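You operate a simulated robot arm through the tools that you are given. There is no shell and no other tool.

The job below is to be done with a simulated robot arm. You get a single attempt, and the scene is never put back.

JOB
Press the cap named on the capping card onto the filled bottle.
Fine: use the green press; leave the carriage in the middle and stand the bottle in the crate.

It is judged by the outcome, as a careful person would: the job done as asked, and still so three seconds after it is handed in. It fails if anything else is knocked over, pushed out of place, dropped, spilled or broken. A push-on lid holds only when it is set on centred and level and pressed home; a screw cap is set on level and turned clockwise until tight.

ROBOT AND FRAMES
A 6-joint arm with a two-finger parallel gripper, fixed in place. Base frame: the origin is on the floor under the middle of its stand, x ahead of it, y to its left, z up; the work surface is at about z = 740. Readings come in mm, rad, newtons and seconds.
With the tool pointing down near the work surface it reaches from about 260 to 680 mm from the base axis. Its first joint turns from -1.152 to 1.152 rad. Payload 2.9 kg.
The tool frame sits at the grasp point between the pads (the TCP): z along the fingers, y along the line on which they close. The tips reach 30 mm beyond it. The gripper opens to 110 mm. The fingers are 20 mm wide and 10 mm thick; the gripper's body (48 by 112 mm) begins 55 mm behind the TCP.
Orientation is told as [roll, pitch, yaw] about the base's x, y, z axes, in that order, counted from this pose: with the fingers straight down and closing along the base's y, the tool's x points along the base's -x, its y along +y and its z along -z.

CONTROLS
- The arm moves only by the tool play_rows. Its argument "steps" is a list of rows, each a list of 7 numbers: the shift along the tool's x, y, z in units of 20 mm (1.0 is 20 mm), then the turn, a rotation vector about the tool's x, y, z in units of 5 degrees (1.0 is 5 degrees), then the opening, from 0 (shut) to 1 (fully open). In form: [[x, y, z, rx, ry, rz, jaw], ...]. A call has 1 to 20 rows; each row shifts and turns the commanded pose from where the row before left it, along the tool's axes as they then stand. A call with a number of a shift or a turn outside -1 to 1 is refused whole. Rows are played at 5 a second. More than 50 mm and 0.15 rad between two rows, or a gripper value outside its range, and nothing of the call is played. A pose out of reach is approached as far as the arm can. The call stops where the force on the tool passes 50 N (or 10 N more than at its start, if that is more) or the arm is blocked; 0.2 s more then pass. Each finger travels about 108 mm/s and halts on what it meets, pressing with about 35 N; the grip force reading is that of the motor and also rises with nothing between the fingers. The clock runs only during rows and for 0.2 s after the last one: add rows that do not move to give the fingers time. It gives the time, the measured TCP pose, the force on the tool (base axes), the opening and the grip force at its end, in the units of the frame above (readings bear some noise), with the torque about the TCP (base axes, N m) and any sound that the robot's microphone picked up.
- Cameras (640 x 400 px; columns grow to the right, rows downward): "scene" is fixed at [42.7, 410, 1403.3]; the picture's right is [-0.97, -0.24, 0.00], its down [-0.09, 0.38, -0.92] and it looks along [0.22, -0.89, -0.39] (base axes); focal length 297 px, centre (320, 200). "wrist" rides on the gripper at [72, 17, -103] in the tool frame; the picture's right is [-0.23, 0.97, 0.00], its down [-0.76, -0.18, -0.62] and it looks along [-0.61, -0.14, 0.78] (tool axes); focal length 222 px, centre (320, 200). There is no depth. A picture from a camera that has moved, and an enlarged one, comes with that camera's place and axes in the base frame and with its lens.
- get_image(camera): a new picture of that camera. No time passes.
- inspect(camera, box): a new picture of the part [left, top, right, bottom] of that camera's present view, enlarged. No time passes.
- sign_off(): hands the job in; it is judged then, once.

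Nothing tells you positions but the pictures and the camera data. Unless the task says otherwise, let go and move clear before handing in.

The tools are called after "Call:" as name(argument=value, ...) on one line, values as JSON. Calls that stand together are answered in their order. play_rows: Moves the arm, as the interface text tells. Its arguments: {"type":"object","properties":{"steps":{"type":"array"}},"required":["steps"]} The other tools are called the same way: get_image (camera) takes a picture; inspect (camera, box) takes an enlarged picture of a part of a camera's view; sign_off () hands the job in.

At the start:

```text
t: 0.0
eef_pos: [350.0, -244.1, 1273.5]
orientation: [0.0, 0.0, -0.002]
force: [-0.1, -0.4, -0.3]
moment: [0.02, 0.02, 0.02]
width: 109.8
gripper_force: 0.0
```

scene: 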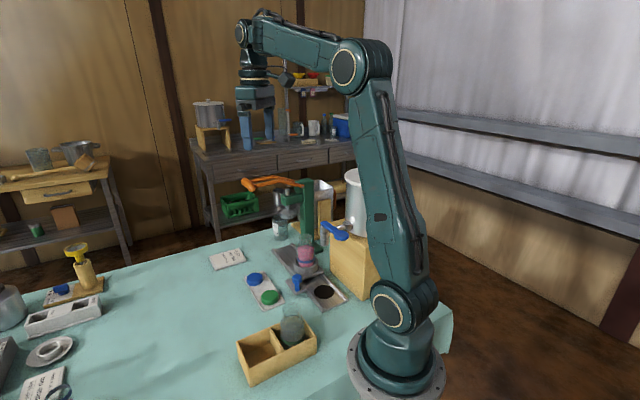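
wrist: 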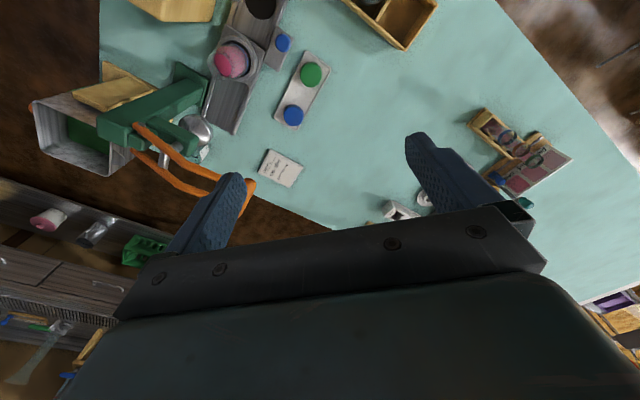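

I see a table with a green lever press, a sliding carriage with a pink thing, caps (blue and green) on a tray, a crate with a bottle, a card, and more items to the left. I'll inspect closely before moving.

Call:
inspect(camera="scene", box=[200, 160, 380, 320])

Call:
inspect(camera="wrist", box=[80, 0, 360, 220])

Call:
inspect(camera="scene", box=[0, 220, 130, 400])

Call:
inspect(camera="wrist", box=[340, 80, 600, 260])

Call:
inspect(camera="scene", box=[220, 290, 340, 400])

Call:
inspect(camera="wrist", box=[250, 140, 310, 195])

Call:
inspect(camera="scene", box=[200, 240, 260, 280])

```text
2.50 times, centred on (290, 240) of scene
camera zoom: at [42.7, 410.0, 1403.3], right [-0.97, -0.24, 0.0], down [-0.09, 0.38, -0.92], along [0.22, -0.89, -0.39], focal length 742 px, centre (395, 100)
```

zoom: 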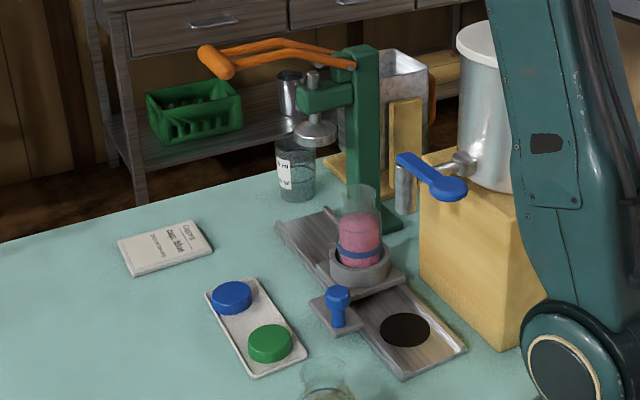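

```text
1.82 times, centred on (220, 110) of wrist
camera zoom: at [278.1, -226.1, 1377.6], right [0.23, 0.97, 0.0], down [0.76, -0.18, 0.62], along [0.61, -0.14, -0.78], focal length 404 px, centre (502, 364)
```

zoom: 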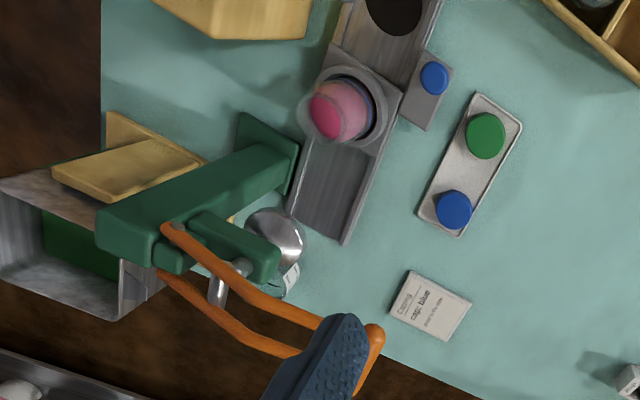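

```text
2.22 times, centred on (65, 310) of scene
camera zoom: at [42.7, 410.0, 1403.3], right [-0.97, -0.24, 0.0], down [-0.09, 0.38, -0.92], along [0.22, -0.89, -0.39], focal length 660 px, centre (887, -44)
```

zoom: 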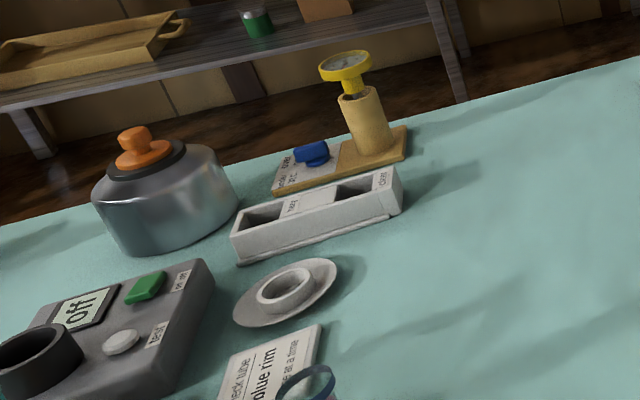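

```text
2.22 times, centred on (470, 170) of wrist
camera zoom: at [278.1, -226.1, 1377.6], right [0.23, 0.97, 0.0], down [0.76, -0.18, 0.62], along [0.61, -0.14, -0.78], focal length 494 px, centre (-13, 267)
```

zoom: 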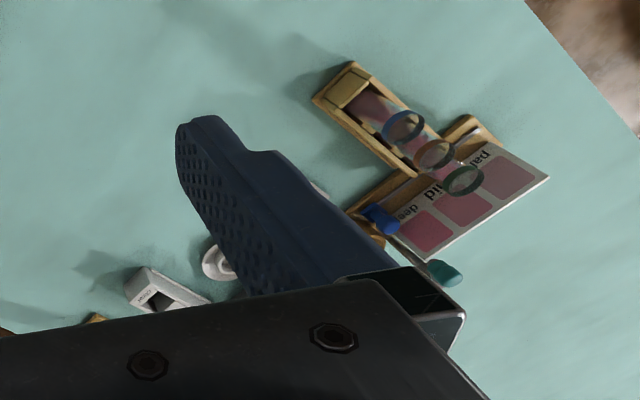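

```text
3.64 times, centred on (280, 345) of scene
camera zoom: at [42.7, 410.0, 1403.3], right [-0.97, -0.24, 0.0], down [-0.09, 0.38, -0.92], along [0.22, -0.89, -0.39], focal length 1080 px, centre (466, -327)
```

zoom: 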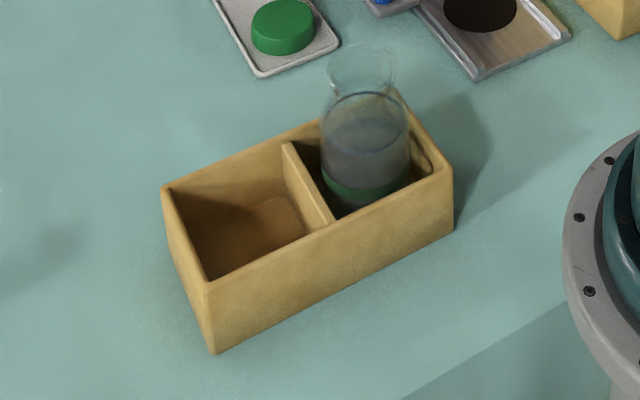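

```text
7.27 times, centred on (280, 168) of wrist
camera zoom: at [278.1, -226.1, 1377.6], right [0.23, 0.97, 0.0], down [0.76, -0.18, 0.62], along [0.61, -0.14, -0.78], focal length 1615 px, centre (611, 436)
```

zoom: 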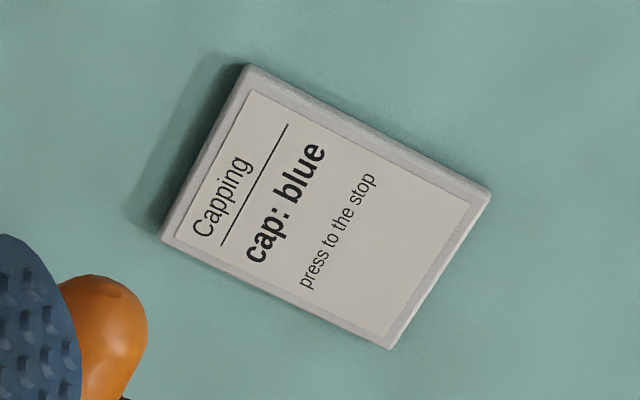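

```text
10.00 times, centred on (230, 260) of scene
camera zoom: at [42.7, 410.0, 1403.3], right [-0.97, -0.24, 0.0], down [-0.09, 0.38, -0.92], along [0.22, -0.89, -0.39], focal length 2970 px, centre (1220, -400)
```

zoom: 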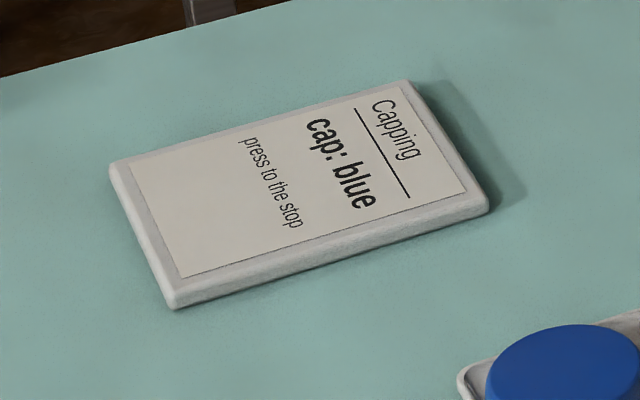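

The card reads "cap: blue, press to the stop". The pink-filled bottle stands in the cup of the sliding carriage in mid-rail. Next I look closer at the press, the carriage and the bottles.

Call:
inspect(camera="scene", box=[235, 170, 331, 250])

Call:
inspect(camera="scene", box=[275, 230, 355, 315])

Call:
inspect(camera="wrist", box=[190, 0, 330, 140])

Call:
inspect(camera="wrist", box=[30, 50, 260, 220])

Call:
inspect(camera="scene", box=[265, 300, 325, 360])

Call:
inspect(camera="scene", box=[0, 360, 80, 400])

Call:
inspect(camera="scene", box=[40, 235, 110, 340])

```text
5.00 times, centred on (283, 210) of scene
camera zoom: at [42.7, 410.0, 1403.3], right [-0.97, -0.24, 0.0], down [-0.09, 0.38, -0.92], along [0.22, -0.89, -0.39], focal length 1485 px, centre (505, 150)
```

zoom: 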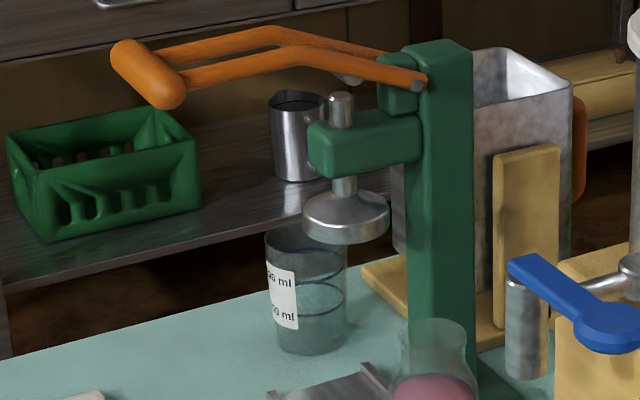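

```text
4.71 times, centred on (315, 272) of scene
camera zoom: at [42.7, 410.0, 1403.3], right [-0.97, -0.24, 0.0], down [-0.09, 0.38, -0.92], along [0.22, -0.89, -0.39], focal length 1397 px, centre (344, -141)
```

zoom: 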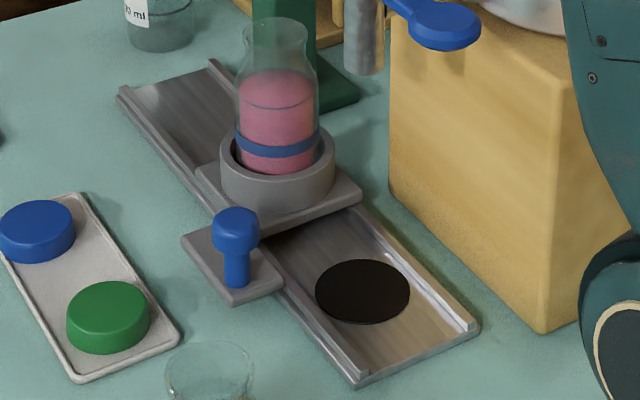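

```text
2.86 times, centred on (260, 70) of wrist
camera zoom: at [278.1, -226.1, 1377.6], right [0.23, 0.97, 0.0], down [0.76, -0.18, 0.62], along [0.61, -0.14, -0.78], focal length 635 px, centre (491, 571)
```

zoom: 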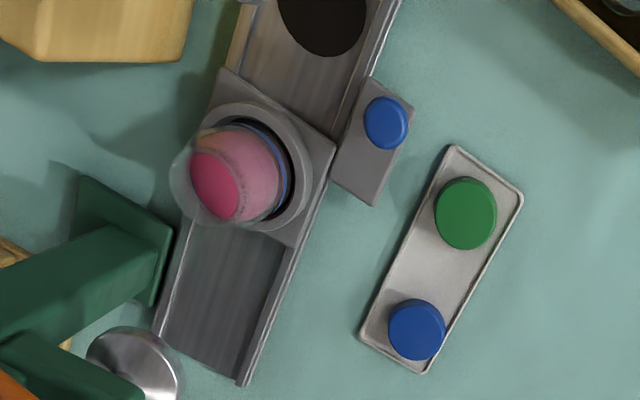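

```text
2.35 times, centred on (145, 135) of wrist
camera zoom: at [278.1, -226.1, 1377.6], right [0.23, 0.97, 0.0], down [0.76, -0.18, 0.62], along [0.61, -0.14, -0.78], focal length 523 px, centre (732, 353)
```

zoom: 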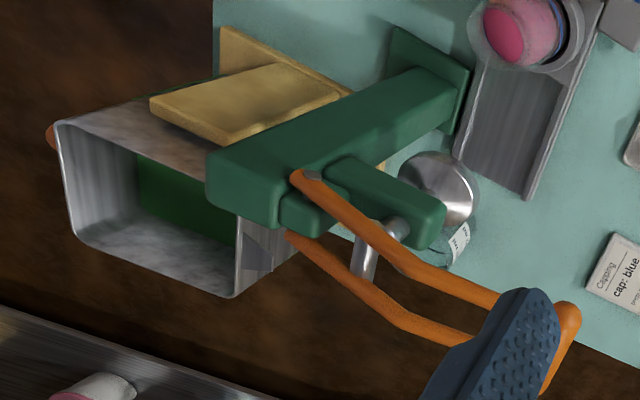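

```text
6.67 times, centred on (295, 330) of scene
camera zoom: at [42.7, 410.0, 1403.3], right [-0.97, -0.24, 0.0], down [-0.09, 0.38, -0.92], along [0.22, -0.89, -0.39], focal length 1980 px, centre (487, -667)
```

zoom: 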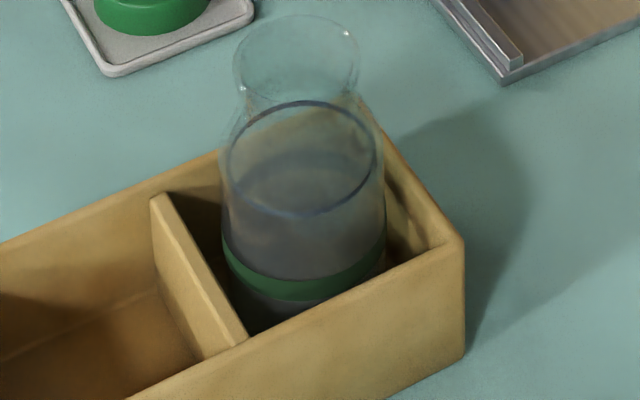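

```text
8.00 times, centred on (40, 380) of scene
camera zoom: at [42.7, 410.0, 1403.3], right [-0.97, -0.24, 0.0], down [-0.09, 0.38, -0.92], along [0.22, -0.89, -0.39], focal length 2376 px, centre (2560, -1240)
```

zoom: 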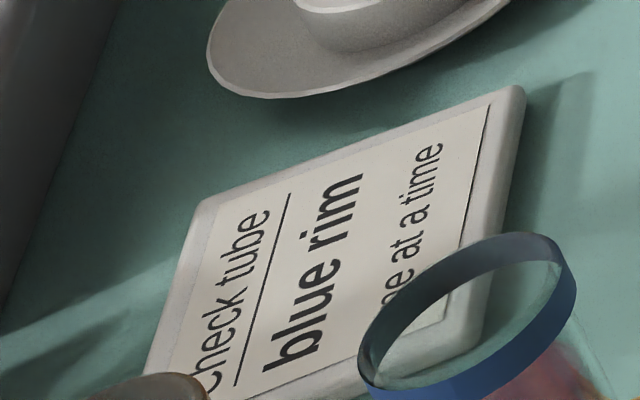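

```text
3.81 times, centred on (75, 288) of scene
camera zoom: at [42.7, 410.0, 1403.3], right [-0.97, -0.24, 0.0], down [-0.09, 0.38, -0.92], along [0.22, -0.89, -0.39], focal length 1131 px, centre (1253, -133)
```

zoom: 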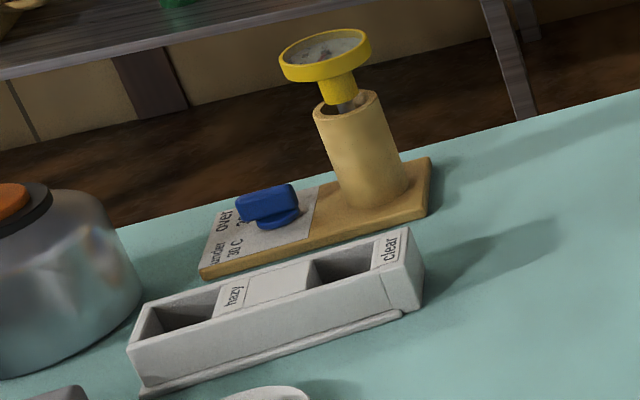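

The filled bottle (pink) sits in the carriage cup at mid-rail, with the press head at the far end, the tap at the near end and the blue cap on the tray. I'll raise the camera's view angle by shifting and yawing the hand so that I can see the press, carriage and caps better.

Call:
play_rows(steps=[[0.643, 0.171, 0.879, 0, 0, 0, 1], [0.643, 0.171, 0.879, 0, 0, 0, 1], [0.643, 0.171, 0.879, 0, 0, 0, 1], [0.643, 0.171, 0.879, 0, 0, 0, 1], [0.643, 0.171, 0.879, 0, 0, 0, 1], [0.643, 0.171, 0.879, 0, 0, 0, 1], [0.643, 0.171, 0.879, 0, 0, 0, 1], [0, 0, 0, 0, 0, 1, 1], [0, 0, 0, 0, 0, 1, 1], [0, 0, 0, 0, 0, 1, 1], [0, 0, 0, 0, 0, 1, 1], [0, 0, 0, 0, 0, 1, 1], [0, 0, 0, 0, 0, 1, 1], [0, 0, 0, 0, 0, 1, 1], [0, 0, 0, 0, 0, 1, 1], [0, 0, 0, 0, 0, 0, 1]])

Call:
get_image(camera="wrist")

Call:
get_image(camera="scene")

```text
t: 3.4
eef_pos: [260.3, -219.3, 1152.4]
orientation: [0.0, 0.0, -0.701]
force: [-0.3, 0.8, -0.1]
moment: [0.0, 0.0, 0.04]
width: 110.0
gripper_force: 0.0
```

```text
taken
camera wrist: at [215.7, -159.8, 1254.1], right [0.8, 0.6, 0.0], down [0.47, -0.63, 0.62], along [0.37, -0.5, -0.78], focal length 222 px, centre (320, 200)
```

wrist: 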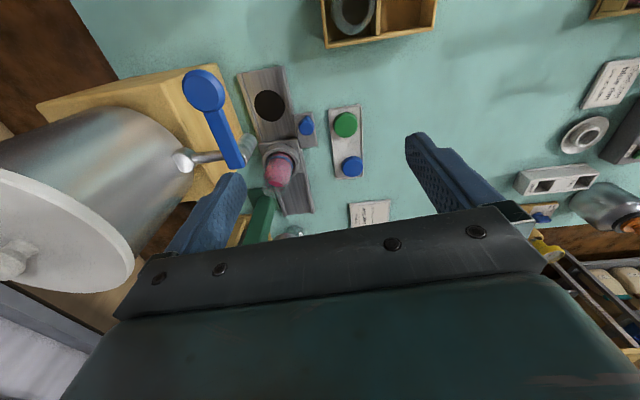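

```text
taken
```

scene: 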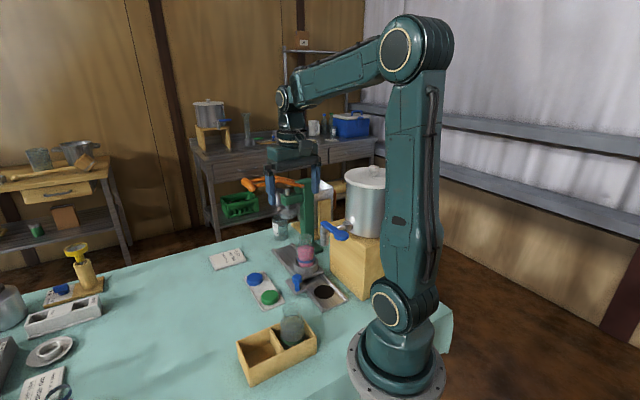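

The view now shows the rail from above, with the tap arm beside the hand. I'll enlarge the carriage and press area.

Call:
inspect(camera="wrist", box=[220, 50, 380, 250])

Call:
inspect(camera="wrist", box=[240, 60, 340, 160])

Call:
inspect(camera="wrist", box=[300, 0, 460, 80])

Call:
inspect(camera="scene", box=[230, 165, 390, 300])

```text
2.00 times, centred on (300, 150) of wrist
camera zoom: at [215.7, -159.8, 1254.1], right [0.8, 0.6, 0.0], down [0.47, -0.63, 0.62], along [0.37, -0.5, -0.78], focal length 444 px, centre (360, 300)
```

zoom: 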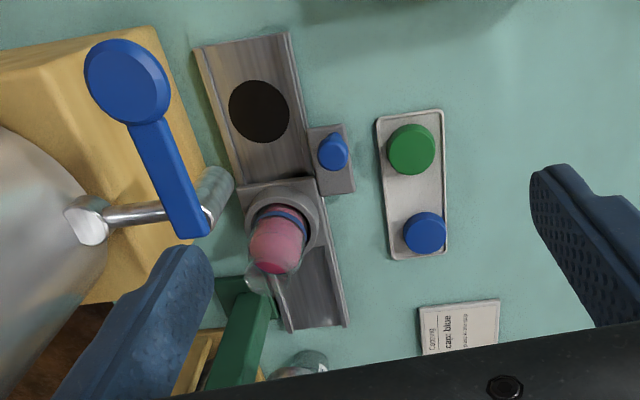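

```text
4.00 times, centred on (290, 110) of wrist
camera zoom: at [215.7, -159.8, 1254.1], right [0.8, 0.6, 0.0], down [0.47, -0.63, 0.62], along [0.37, -0.5, -0.78], focal length 888 px, centre (440, 560)
```

zoom: 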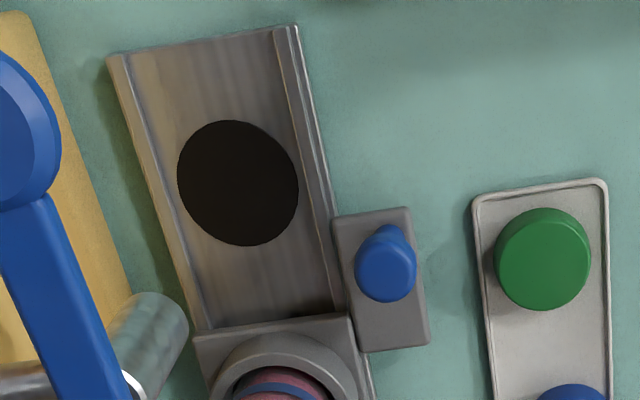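

```text
4.00 times, centred on (380, 40) of wrist
camera zoom: at [215.7, -159.8, 1254.1], right [0.8, 0.6, 0.0], down [0.47, -0.63, 0.62], along [0.37, -0.5, -0.78], focal length 888 px, centre (80, 840)
```

zoom: 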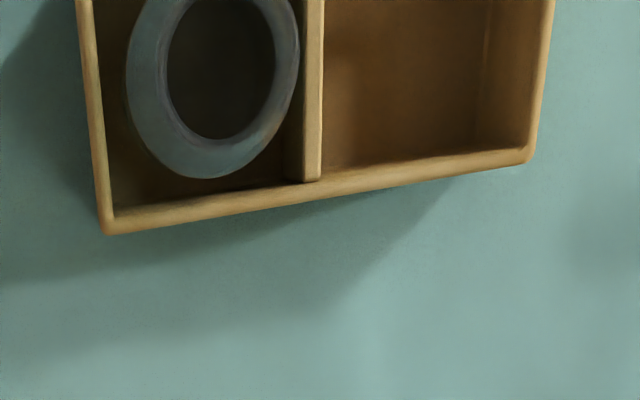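

```text
2.96 times, centred on (310, 232) of scene
camera zoom: at [42.7, 410.0, 1403.3], right [-0.97, -0.24, 0.0], down [-0.09, 0.38, -0.92], along [0.22, -0.89, -0.39], focal length 880 px, centre (350, 104)
```

zoom: 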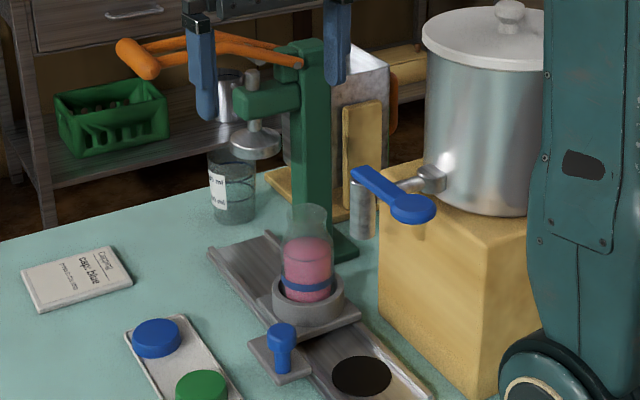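

I've worked out rough positions: the rail runs along (0.70,−0.72), the filled bottle is near (294,−416), the blue cap near (450,−339), the press handle near (480,−410, z≈1060) and the crate's empty bay near (306,−58). Next I'll check the wrist geometry, since the press handle overhangs near the cap.

Call:
inspect(camera="scene", box=[240, 60, 400, 200])

Call:
inspect(camera="wrist", box=[320, 90, 380, 190])

```text
2.86 times, centred on (320, 130) of scene
camera zoom: at [42.7, 410.0, 1403.3], right [-0.97, -0.24, 0.0], down [-0.09, 0.38, -0.92], along [0.22, -0.89, -0.39], focal length 848 px, centre (320, 400)
```

zoom: 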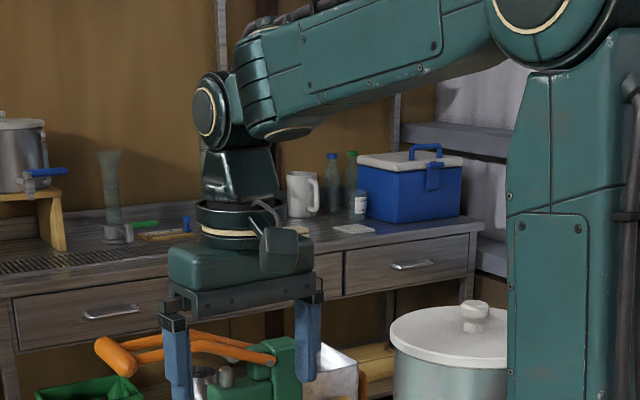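

```text
4.00 times, centred on (350, 140) of wrist
camera zoom: at [215.7, -159.8, 1254.1], right [0.8, 0.6, 0.0], down [0.47, -0.63, 0.62], along [0.37, -0.5, -0.78], focal length 888 px, centre (200, 440)
```

zoom: 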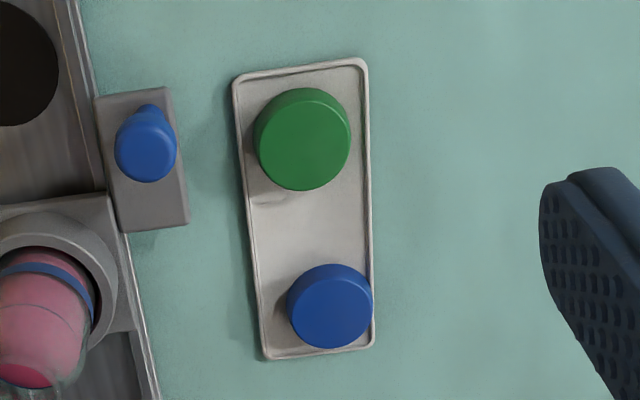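

The wrist stays above the handle height at the cap, so a −90° yaw (fingers closing along base x) with a small lean away from the handle looks best for cap, carriage and crate. I'll yaw to −90° and shift to where I can view the caps and the press handle.

Call:
play_rows(steps=[[0, 0, 0, 0, 0, 1, 1], [0, 0, 0, 0, 0, 1, 1], [0, 0, 0, 0, 0, 1, 1], [0, 0, 0, 0, 0, 1, 1], [0, 0, 0, 0, 0, 1, 1], [0, 0, 0, 0, 0, 1, 1], [0, 0, 0, 0, 0, 1, 1], [0, 0, 0, 0, 0, 1, 1], [0, 0, 0, 0, 0, 1, 1], [0, 0, 0, 0, 0, 0.967, 1], [0.2, 1, 0.5, 0, 0, 0, 1], [0.2, 1, 0.5, 0, 0, 0, 1], [0.2, 1, 0.5, 0, 0, 0, 1], [0.2, 1, 0.5, 0, 0, 0, 1], [0.2, 1, 0.5, 0, 0, 0, 1], [0.2, 1, 0.5, 0, 0, 0, 1], [0.2, 1, 0.5, 0, 0, 0, 1], [0.2, 1, 0.5, 0, 0, 0, 1], [0.2, 1, 0.5, 0, 0, 0, 1], [0.2, 1, 0.5, 0, 0, 0, 1]])

Call:
get_image(camera="wrist")

Call:
get_image(camera="scene")

```text
t: 7.6
eef_pos: [459.5, -177.0, 1051.4]
orientation: [0.001, 0.001, -1.567]
force: [-0.2, 0.0, -0.8]
moment: [0.03, 0.01, -0.01]
width: 110.2
gripper_force: 0.0
```

```text
taken
camera wrist: at [477.4, -105.5, 1154.3], right [0.97, -0.22, 0.0], down [-0.18, -0.76, 0.62], along [-0.14, -0.61, -0.78], focal length 222 px, centre (320, 200)
```

wrist: 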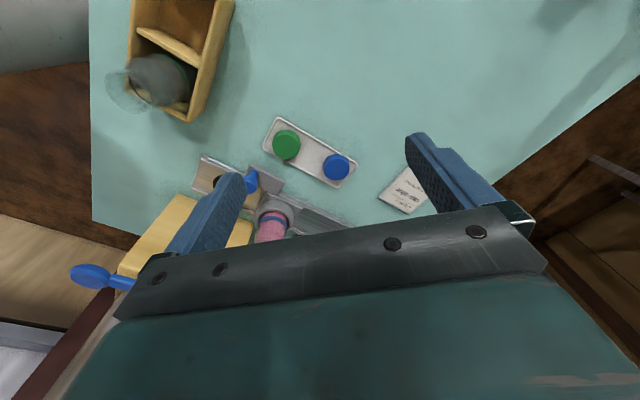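

```text
taken
```

scene: 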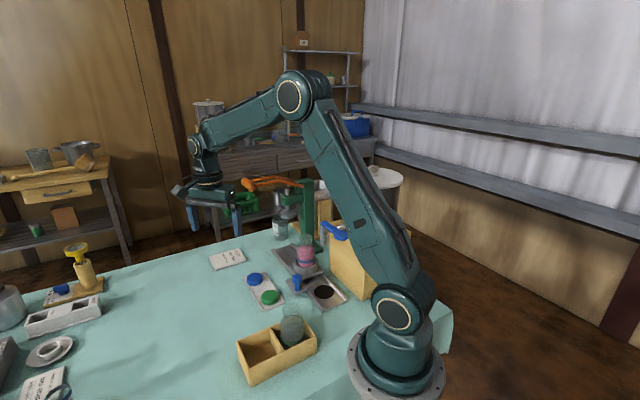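

The caps lie slightly ahead of the hand now and the press handle is out of view below. I'll enlarge the caps and the carriage for precise pixel positions.

Call:
inspect(camera="wrist", box=[250, 105, 370, 200])

Call:
inspect(camera="wrist", box=[80, 0, 240, 130])

Call:
inspect(camera="wrist", box=[190, 150, 350, 250])

Call:
inspect(camera="scene", box=[170, 110, 330, 250])

```text
4.21 times, centred on (310, 152) of wrist
camera zoom: at [477.4, -105.5, 1154.3], right [0.97, -0.22, 0.0], down [-0.18, -0.76, 0.62], along [-0.14, -0.61, -0.78], focal length 935 px, centre (362, 400)
```

zoom: 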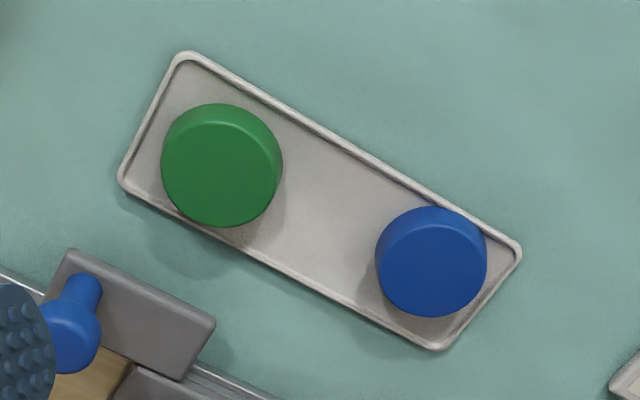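

```text
3.08 times, centred on (160, 65) of wrist
camera zoom: at [477.4, -105.5, 1154.3], right [0.97, -0.22, 0.0], down [-0.18, -0.76, 0.62], along [-0.14, -0.61, -0.78], focal length 684 px, centre (812, 615)
```

zoom: 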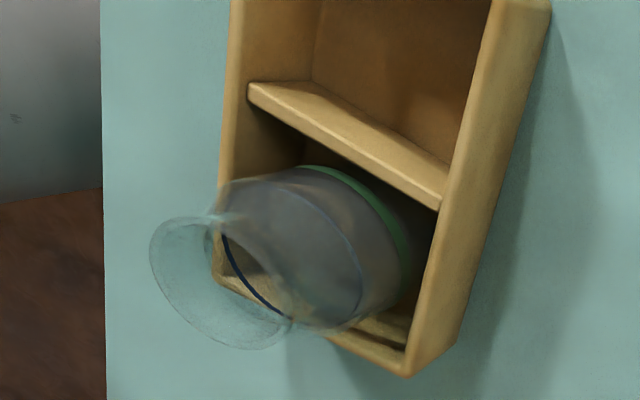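

```text
4.00 times, centred on (270, 200) of wrist
camera zoom: at [477.4, -105.5, 1154.3], right [0.97, -0.22, 0.0], down [-0.18, -0.76, 0.62], along [-0.14, -0.61, -0.78], focal length 888 px, centre (520, 200)
```

zoom: 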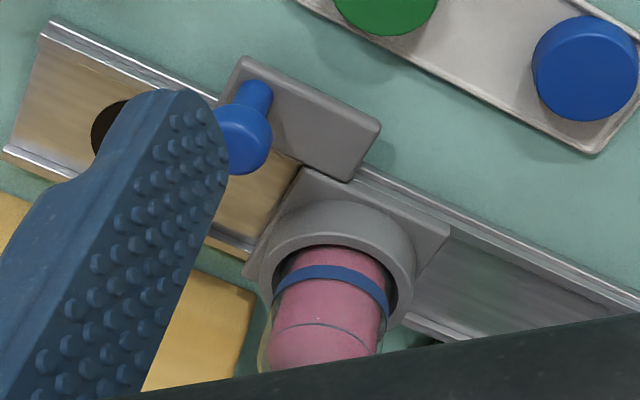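

```text
2.86 times, centred on (250, 180) of scene
camera zoom: at [42.7, 410.0, 1403.3], right [-0.97, -0.24, 0.0], down [-0.09, 0.38, -0.92], along [0.22, -0.89, -0.39], focal length 848 px, centre (520, 257)
```

zoom: 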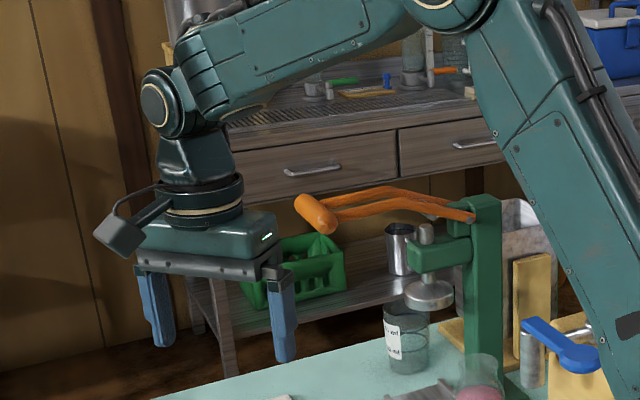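

The blue cap's top seems to be at about (457,−343, 756), 53 mm wide and 15 mm tall. I'll lean the hand 10° away from the handle and come down to a hover a little short of the cap.

Call:
play_rows(steps=[[0, 0, 0, 0, -1, 0, 1], [0, 0, 0, 0, -1, 0, 1], [-0.318, -0.01, 0.92, 0, 0, 0, 1], [-0.318, -0.01, 0.92, 0, 0, 0, 1], [-0.318, -0.01, 0.92, 0, 0, 0, 1], [-0.318, -0.01, 0.92, 0, 0, 0, 1], [-0.318, -0.01, 0.92, 0, 0, 0, 1], [-0.318, -0.01, 0.92, 0, 0, 0, 1], [-0.318, -0.01, 0.92, 0, 0, 0, 1], [-0.318, -0.01, 0.92, 0, 0, 0, 1], [-0.318, -0.01, 0.92, 0, 0, 0, 1], [-0.318, -0.01, 0.92, 0, 0, 0, 1], [-0.318, -0.01, 0.92, 0, 0, 0, 1], [-0.318, -0.01, 0.92, 0, 0, 0, 1], [-0.318, -0.01, 0.92, 0, 0, 0, 1], [0, 0, 0, 0, 0, 0, 1]])

Call:
get_image(camera="wrist")

Call:
get_image(camera="scene")

```text
t: 11.0
eef_pos: [456.6, -303.2, 830.2]
orientation: [0.001, -0.175, -1.568]
force: [-0.3, 0.4, 0.1]
moment: [-0.04, 0.01, -0.02]
width: 109.8
gripper_force: 0.0
```

```text
taken
camera wrist: at [475.0, -213.6, 918.9], right [0.97, -0.22, 0.04], down [-0.18, -0.64, 0.75], along [-0.14, -0.73, -0.67], focal length 222 px, centre (320, 200)
```

wrist: 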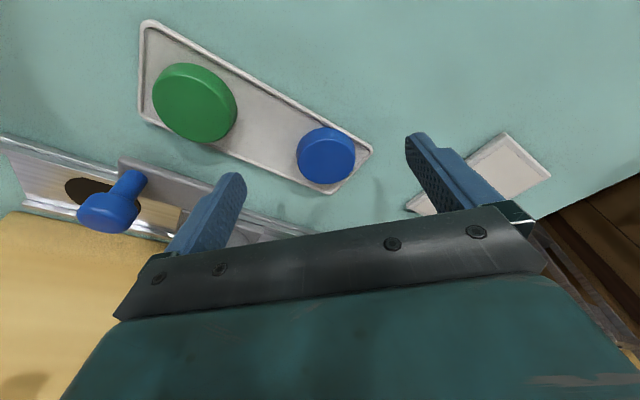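

```text
taken
```

scene: 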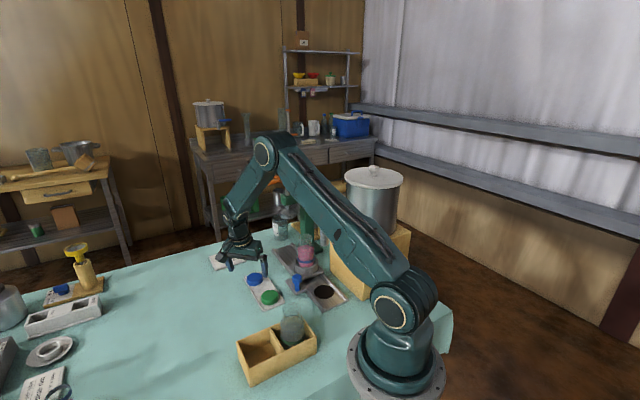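

The hand hovers before the blue cap. I'll check the elbow/forearm clearance to the press handle and enlarge the cap.

Call:
inspect(camera="scene", box=[200, 120, 340, 290])

Call:
inspect(camera="wrist", box=[270, 100, 390, 210])

```text
2.35 times, centred on (270, 205) of scene
camera zoom: at [42.7, 410.0, 1403.3], right [-0.97, -0.24, 0.0], down [-0.09, 0.38, -0.92], along [0.22, -0.89, -0.39], focal length 699 px, centre (438, 188)
```

zoom: 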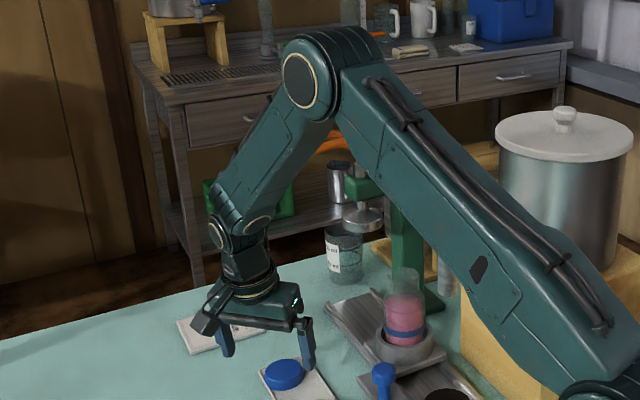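

```text
3.64 times, centred on (330, 155) of wrist
camera zoom: at [475.0, -213.6, 918.9], right [0.97, -0.22, 0.04], down [-0.18, -0.64, 0.75], along [-0.14, -0.73, -0.67], focal length 808 px, centre (284, 364)
```

zoom: 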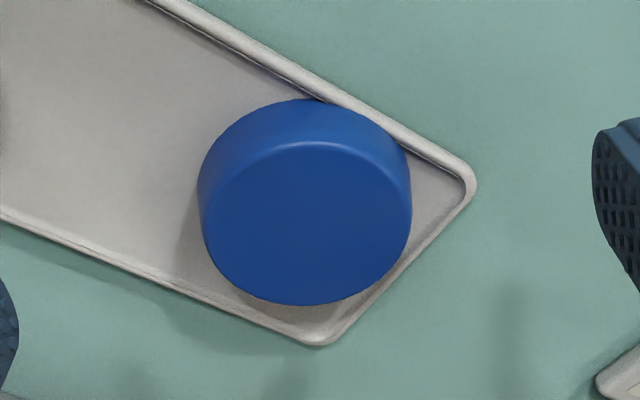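

The cap centre is confirmed at about (457.4,−343.5), top z≈757. I'll centre over it and come down part of the way, checking before closing.

Call:
play_rows(steps=[[-0.887, 0.02, 0.157, 0, 0, 0, 1], [-0.887, 0.02, 0.157, 0, 0, 0, 1], [0.113, 0, 0.64, 0, 0, 0, 1], [0.113, 0, 0.64, 0, 0, 0, 1], [0.113, 0, 0.64, 0, 0, 0, 1], [0, 0, 0, 0, 0, 0, 1]])

Call:
get_image(camera="wrist")

Call:
inspect(camera="scene", box=[210, 170, 310, 310])

```text
t: 12.4
eef_pos: [458.5, -338.2, 791.9]
orientation: [0.002, -0.177, -1.567]
force: [0.4, 0.6, 0.3]
moment: [-0.03, 0.01, 0.0]
width: 109.9
gripper_force: 0.1
```

```text
taken
camera wrist: at [475.8, -248.0, 880.4], right [0.97, -0.22, 0.04], down [-0.18, -0.64, 0.75], along [-0.14, -0.73, -0.66], focal length 222 px, centre (320, 200)
```

wrist: 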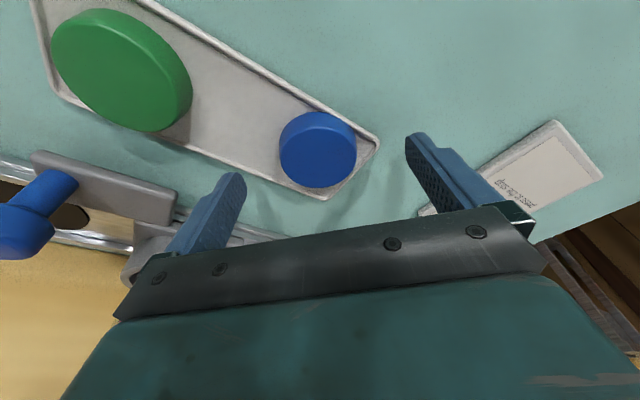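

```text
2.86 times, centred on (260, 240) of scene
camera zoom: at [42.7, 410.0, 1403.3], right [-0.97, -0.24, 0.0], down [-0.09, 0.38, -0.92], along [0.22, -0.89, -0.39], focal length 848 px, centre (491, 86)
```

zoom: 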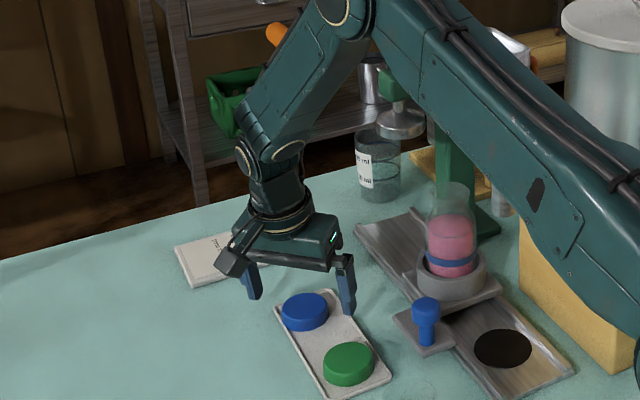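

The fingers straddle the blue cap. I'll enlarge to verify alignment before going down the last bit.

Call:
inspect(camera="wrist", box=[240, 90, 420, 210])

```text
3.33 times, centred on (330, 150) of wrist
camera zoom: at [475.8, -248.0, 880.4], right [0.97, -0.22, 0.04], down [-0.18, -0.64, 0.75], along [-0.14, -0.73, -0.66], focal length 740 px, centre (287, 367)
```

zoom: 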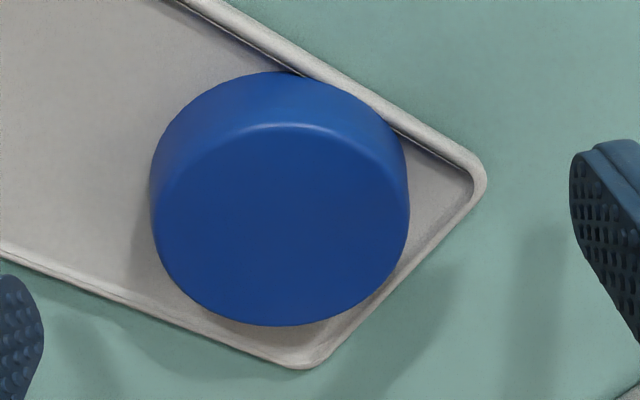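

The cap is centred to within about 1 mm. I'll go down about 12 mm and close slowly on it.

Call:
play_rows(steps=[[0.06, -0.05, 0.32, 0, 0, 0, 1], [0.05, 0, 0.31, 0, 0, 0, 1], [0, 0, 0, 0, 0, 0, 1], [0, 0, 0, 0, 0, 0, 0.75], [0, 0, 0, 0, 0, 0, 0.6], [0, 0, 0, 0, 0, 0, 0.5], [0, 0, 0, 0, 0, 0, 0.4], [0, 0, 0, 0, 0, 0, 0.3], [0, 0, 0, 0, 0, 0, 0.3]])

Call:
get_image(camera="wrist")

```text
t: 14.4
eef_pos: [457.5, -338.7, 778.3]
orientation: [0.0, -0.176, -1.567]
force: [0.2, 0.2, 0.0]
moment: [-0.01, 0.04, 0.01]
width: 54.3
gripper_force: 35.4
```

```text
taken
camera wrist: at [473.9, -248.2, 868.0], right [0.97, -0.22, 0.04], down [-0.18, -0.64, 0.75], along [-0.14, -0.73, -0.67], focal length 222 px, centre (320, 200)
```

wrist: 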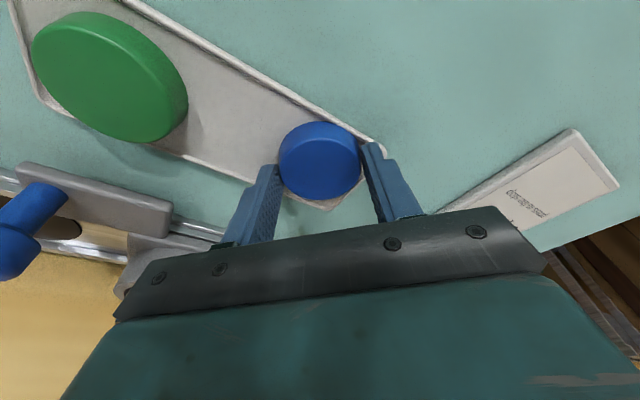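

The fingers hold the cap (width 54.3 mm, 35 N). I'll check the grip closely before lifting.

Call:
inspect(camera="wrist", box=[240, 90, 420, 230])

```text
2.86 times, centred on (330, 160) of wrist
camera zoom: at [473.9, -248.2, 868.0], right [0.97, -0.22, 0.04], down [-0.18, -0.64, 0.75], along [-0.14, -0.73, -0.67], focal length 635 px, centre (291, 314)
```

zoom: 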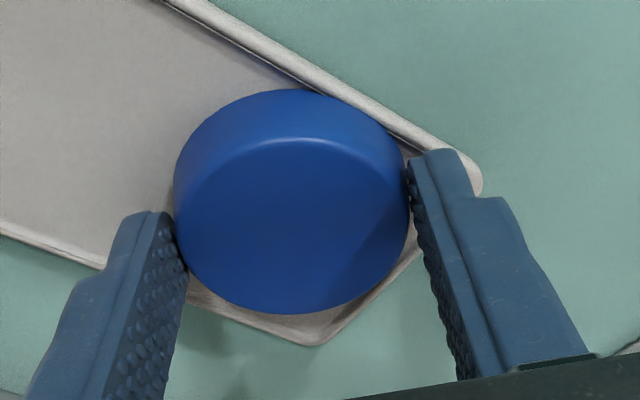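

The cap is held centrally at the tips. I'll lift it straight up and check.

Call:
play_rows(steps=[[-0.05, 0, -0.3, 0, 0, 0, 0.3], [-0.09, 0, -0.5, 0, 0, 0, 0.3], [-0.143, 0, -0.81, 0, 0, 0, 0.3], [-0.143, 0, -0.81, 0, 0, 0, 0.3], [-0.143, 0, -0.81, 0, 0, 0, 0.3], [-0.143, 0, -0.81, 0, 0, 0, 0.3], [0, 0, 0, 0, 0, 0, 0.3]])

Call:
inspect(camera="wrist", box=[240, 90, 420, 230])

Call:
inspect(camera="scene", box=[210, 150, 330, 290])

```text
t: 16.0
eef_pos: [457.6, -338.5, 862.3]
orientation: [0.001, -0.175, -1.568]
force: [0.0, 0.2, 0.0]
moment: [-0.03, 0.01, 0.03]
width: 33.0
gripper_force: 0.1
```

```text
2.86 times, centred on (330, 160) of wrist
camera zoom: at [474.5, -249.1, 950.0], right [0.97, -0.22, 0.04], down [-0.18, -0.64, 0.75], along [-0.14, -0.73, -0.67], focal length 635 px, centre (291, 314)
```

zoom: 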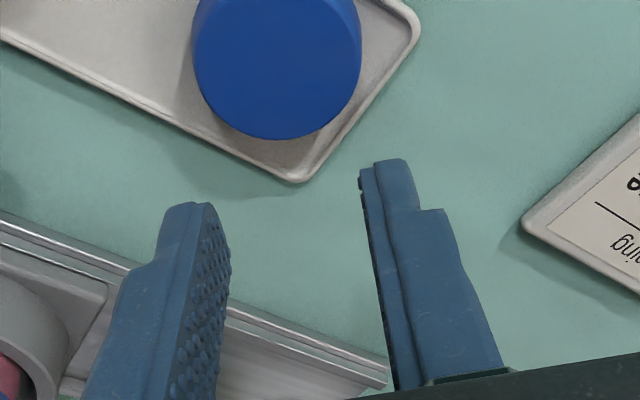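

```text
2.86 times, centred on (270, 220) of scene
camera zoom: at [42.7, 410.0, 1403.3], right [-0.97, -0.24, 0.0], down [-0.09, 0.38, -0.92], along [0.22, -0.89, -0.39], focal length 848 px, centre (463, 143)
```

zoom: 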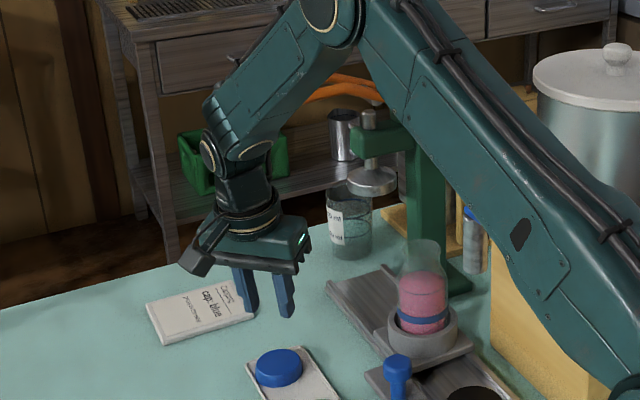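

The cap slipped out of the tips (only the very tip overlapped), and it stays in its tray. I'll look again to see where it lies now.

Call:
inspect(camera="wrist", box=[230, 30, 400, 150])

Call:
inspect(camera="scene", box=[235, 255, 295, 305])

```text
3.33 times, centred on (315, 90) of wrist
camera zoom: at [474.5, -249.1, 950.0], right [0.97, -0.22, 0.04], down [-0.18, -0.64, 0.75], along [-0.14, -0.73, -0.67], focal length 740 px, centre (337, 567)
```

zoom: 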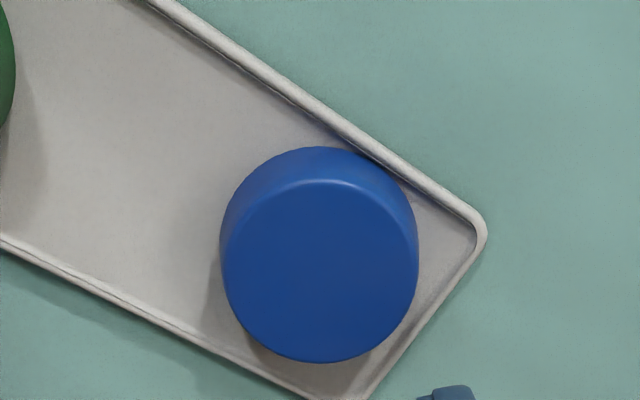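

```text
8.00 times, centred on (265, 280) of scene
camera zoom: at [42.7, 410.0, 1403.3], right [-0.97, -0.24, 0.0], down [-0.09, 0.38, -0.92], along [0.22, -0.89, -0.39], focal length 2376 px, centre (760, -440)
```

zoom: 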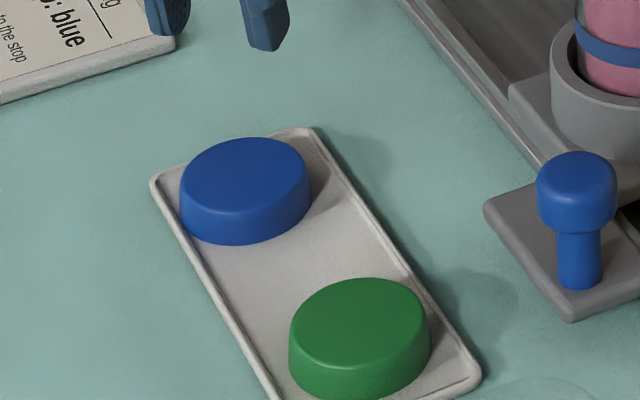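

The cap is still flat at about (456,−344). I'll go back down with the jaws nearly at cap width, further down this time, feeling for contact in small steps.

Call:
play_rows(steps=[[0.079, -0.08, 0.818, 0, 0, 0, 0.64], [0.079, 0, 0.818, 0, 0, 0, 0.64], [0.143, 0, 0.808, 0, 0, 0, 0.64], [0.143, 0, 0.808, 0, 0, 0, 0.64], [0.143, 0, 0.808, 0, 0, 0, 0.64], [0, 0, 0, 0, 0, 0, 0.64]])

Call:
inspect(camera="wrist", box=[240, 90, 420, 230])

```text
t: 17.4
eef_pos: [456.5, -340.1, 778.8]
orientation: [0.003, -0.175, -1.567]
force: [0.9, 0.3, 1.1]
moment: [0.03, 0.04, 0.0]
width: 70.5
gripper_force: 0.0
```

```text
2.86 times, centred on (330, 160) of wrist
camera zoom: at [473.4, -251.6, 867.3], right [0.97, -0.22, 0.04], down [-0.18, -0.64, 0.75], along [-0.14, -0.73, -0.67], focal length 635 px, centre (291, 314)
```

zoom: 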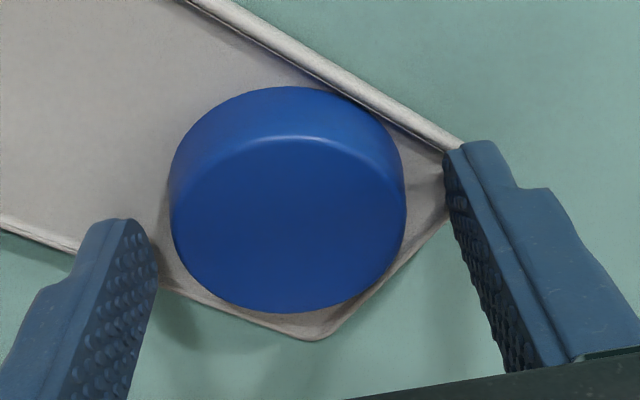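

Both fingers straddle the cap with margin. Going down in small steps while watching the force.

Call:
play_rows(steps=[[0.009, -0.04, 0.05, 0, 0, 0, 0.64], [0.009, 0, 0.05, 0, 0, 0, 0.64], [0, 0, 0, 0, 0, 0, 0.64]])

Call:
play_rows(steps=[[0.009, 0, 0.05, 0, 0, 0, 0.64], [0, 0, 0, 0, 0, 0, 0.64]])

Call:
play_rows(steps=[[0.009, 0, 0.05, 0, 0, 0, 0.64], [0, 0, 0, 0, 0, 0, 0.64]])

```text
t: 18.2
eef_pos: [455.0, -341.3, 776.6]
orientation: [-0.001, -0.175, -1.568]
force: [0.1, -0.2, 0.3]
moment: [0.02, -0.01, -0.01]
width: 70.1
gripper_force: 0.1
```

```text
t: 18.8
eef_pos: [454.1, -340.8, 775.9]
orientation: [0.0, -0.174, -1.568]
force: [1.0, 1.1, 0.3]
moment: [-0.04, 0.02, -0.01]
width: 70.6
gripper_force: 0.0
```

```text
t: 19.4
eef_pos: [455.7, -340.7, 775.8]
orientation: [0.002, -0.174, -1.567]
force: [-1.4, 4.6, 9.2]
moment: [0.14, 0.4, -0.17]
width: 71.2
gripper_force: 0.8
```

I touched the tray rim at about 775, so I'll back off 1 mm, close fully, and make a small trial lift.

Call:
play_rows(steps=[[-0.009, 0, -0.05, 0, 0, 0, 0.64], [0, 0, 0, 0, 0, 0, 0.45], [0, 0, 0, 0, 0, 0, 0.2], [0, 0, 0, 0, 0, 0, 0], [0, 0, 0, 0, 0, 0, 0], [0, 0, 0, 0, 0, 0, 0]])

Call:
play_rows(steps=[[-0.02, 0, -0.1, 0, 0, 0, 0], [-0.035, 0, -0.2, 0, 0, 0, 0], [0, 0, 0, 0, 0, 0, 0]])

Call:
inspect(camera="wrist", box=[240, 90, 420, 230])

```text
t: 20.8
eef_pos: [454.0, -340.3, 775.5]
orientation: [0.001, -0.174, -1.568]
force: [0.3, 0.4, 0.2]
moment: [-0.01, 0.01, -0.01]
width: 53.1
gripper_force: 35.3
```

```text
t: 21.6
eef_pos: [454.2, -341.0, 781.0]
orientation: [0.0, -0.174, -1.567]
force: [0.3, 0.4, -0.1]
moment: [0.0, -0.01, -0.03]
width: 53.0
gripper_force: 34.6
```

```text
2.86 times, centred on (330, 160) of wrist
camera zoom: at [471.9, -251.2, 870.4], right [0.97, -0.22, 0.04], down [-0.18, -0.64, 0.75], along [-0.14, -0.73, -0.67], focal length 635 px, centre (291, 314)
```

zoom: 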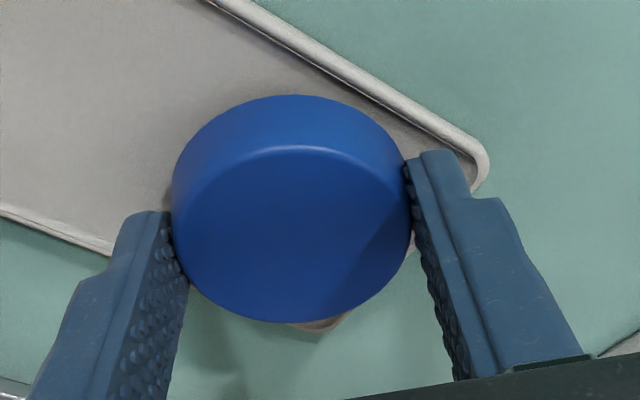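

The cap lifted with the hand this time (53.0 mm, 35 N). I'll raise it slowly a bit more and check from both cameras.

Call:
play_rows(steps=[[-0.035, 0, -0.2, 0, 0, 0, 0], [-0.06, 0, -0.35, 0, 0, 0, 0], [-0.087, 0, -0.49, 0, 0, 0, 0], [-0.087, 0, -0.49, 0, 0, 0, 0], [-0.087, 0, -0.49, 0, 0, 0, 0], [0, 0, 0, 0, 0, 0, 0]])

Call:
inspect(camera="wrist", box=[240, 90, 420, 230])

Call:
inspect(camera="scene", box=[215, 210, 305, 300])

```text
t: 23.0
eef_pos: [454.2, -340.5, 823.3]
orientation: [-0.001, -0.174, -1.567]
force: [-1.1, -0.4, -0.2]
moment: [0.03, -0.02, -0.01]
width: 52.8
gripper_force: 34.6
```

```text
2.86 times, centred on (330, 160) of wrist
camera zoom: at [471.6, -250.9, 912.0], right [0.97, -0.22, 0.04], down [-0.18, -0.64, 0.75], along [-0.14, -0.73, -0.67], focal length 635 px, centre (291, 314)
```

zoom: 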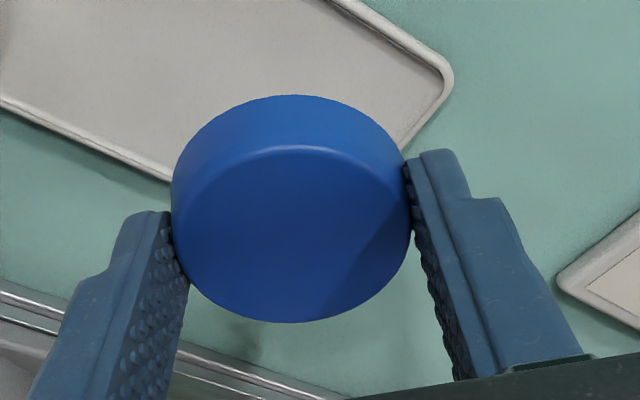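

```text
4.44 times, centred on (260, 255) of scene
camera zoom: at [42.7, 410.0, 1403.3], right [-0.97, -0.24, 0.0], down [-0.09, 0.38, -0.92], along [0.22, -0.89, -0.39], focal length 1320 px, centre (587, -44)
```

zoom: 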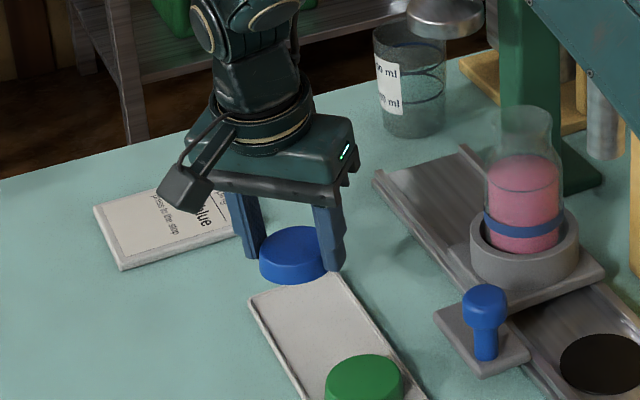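

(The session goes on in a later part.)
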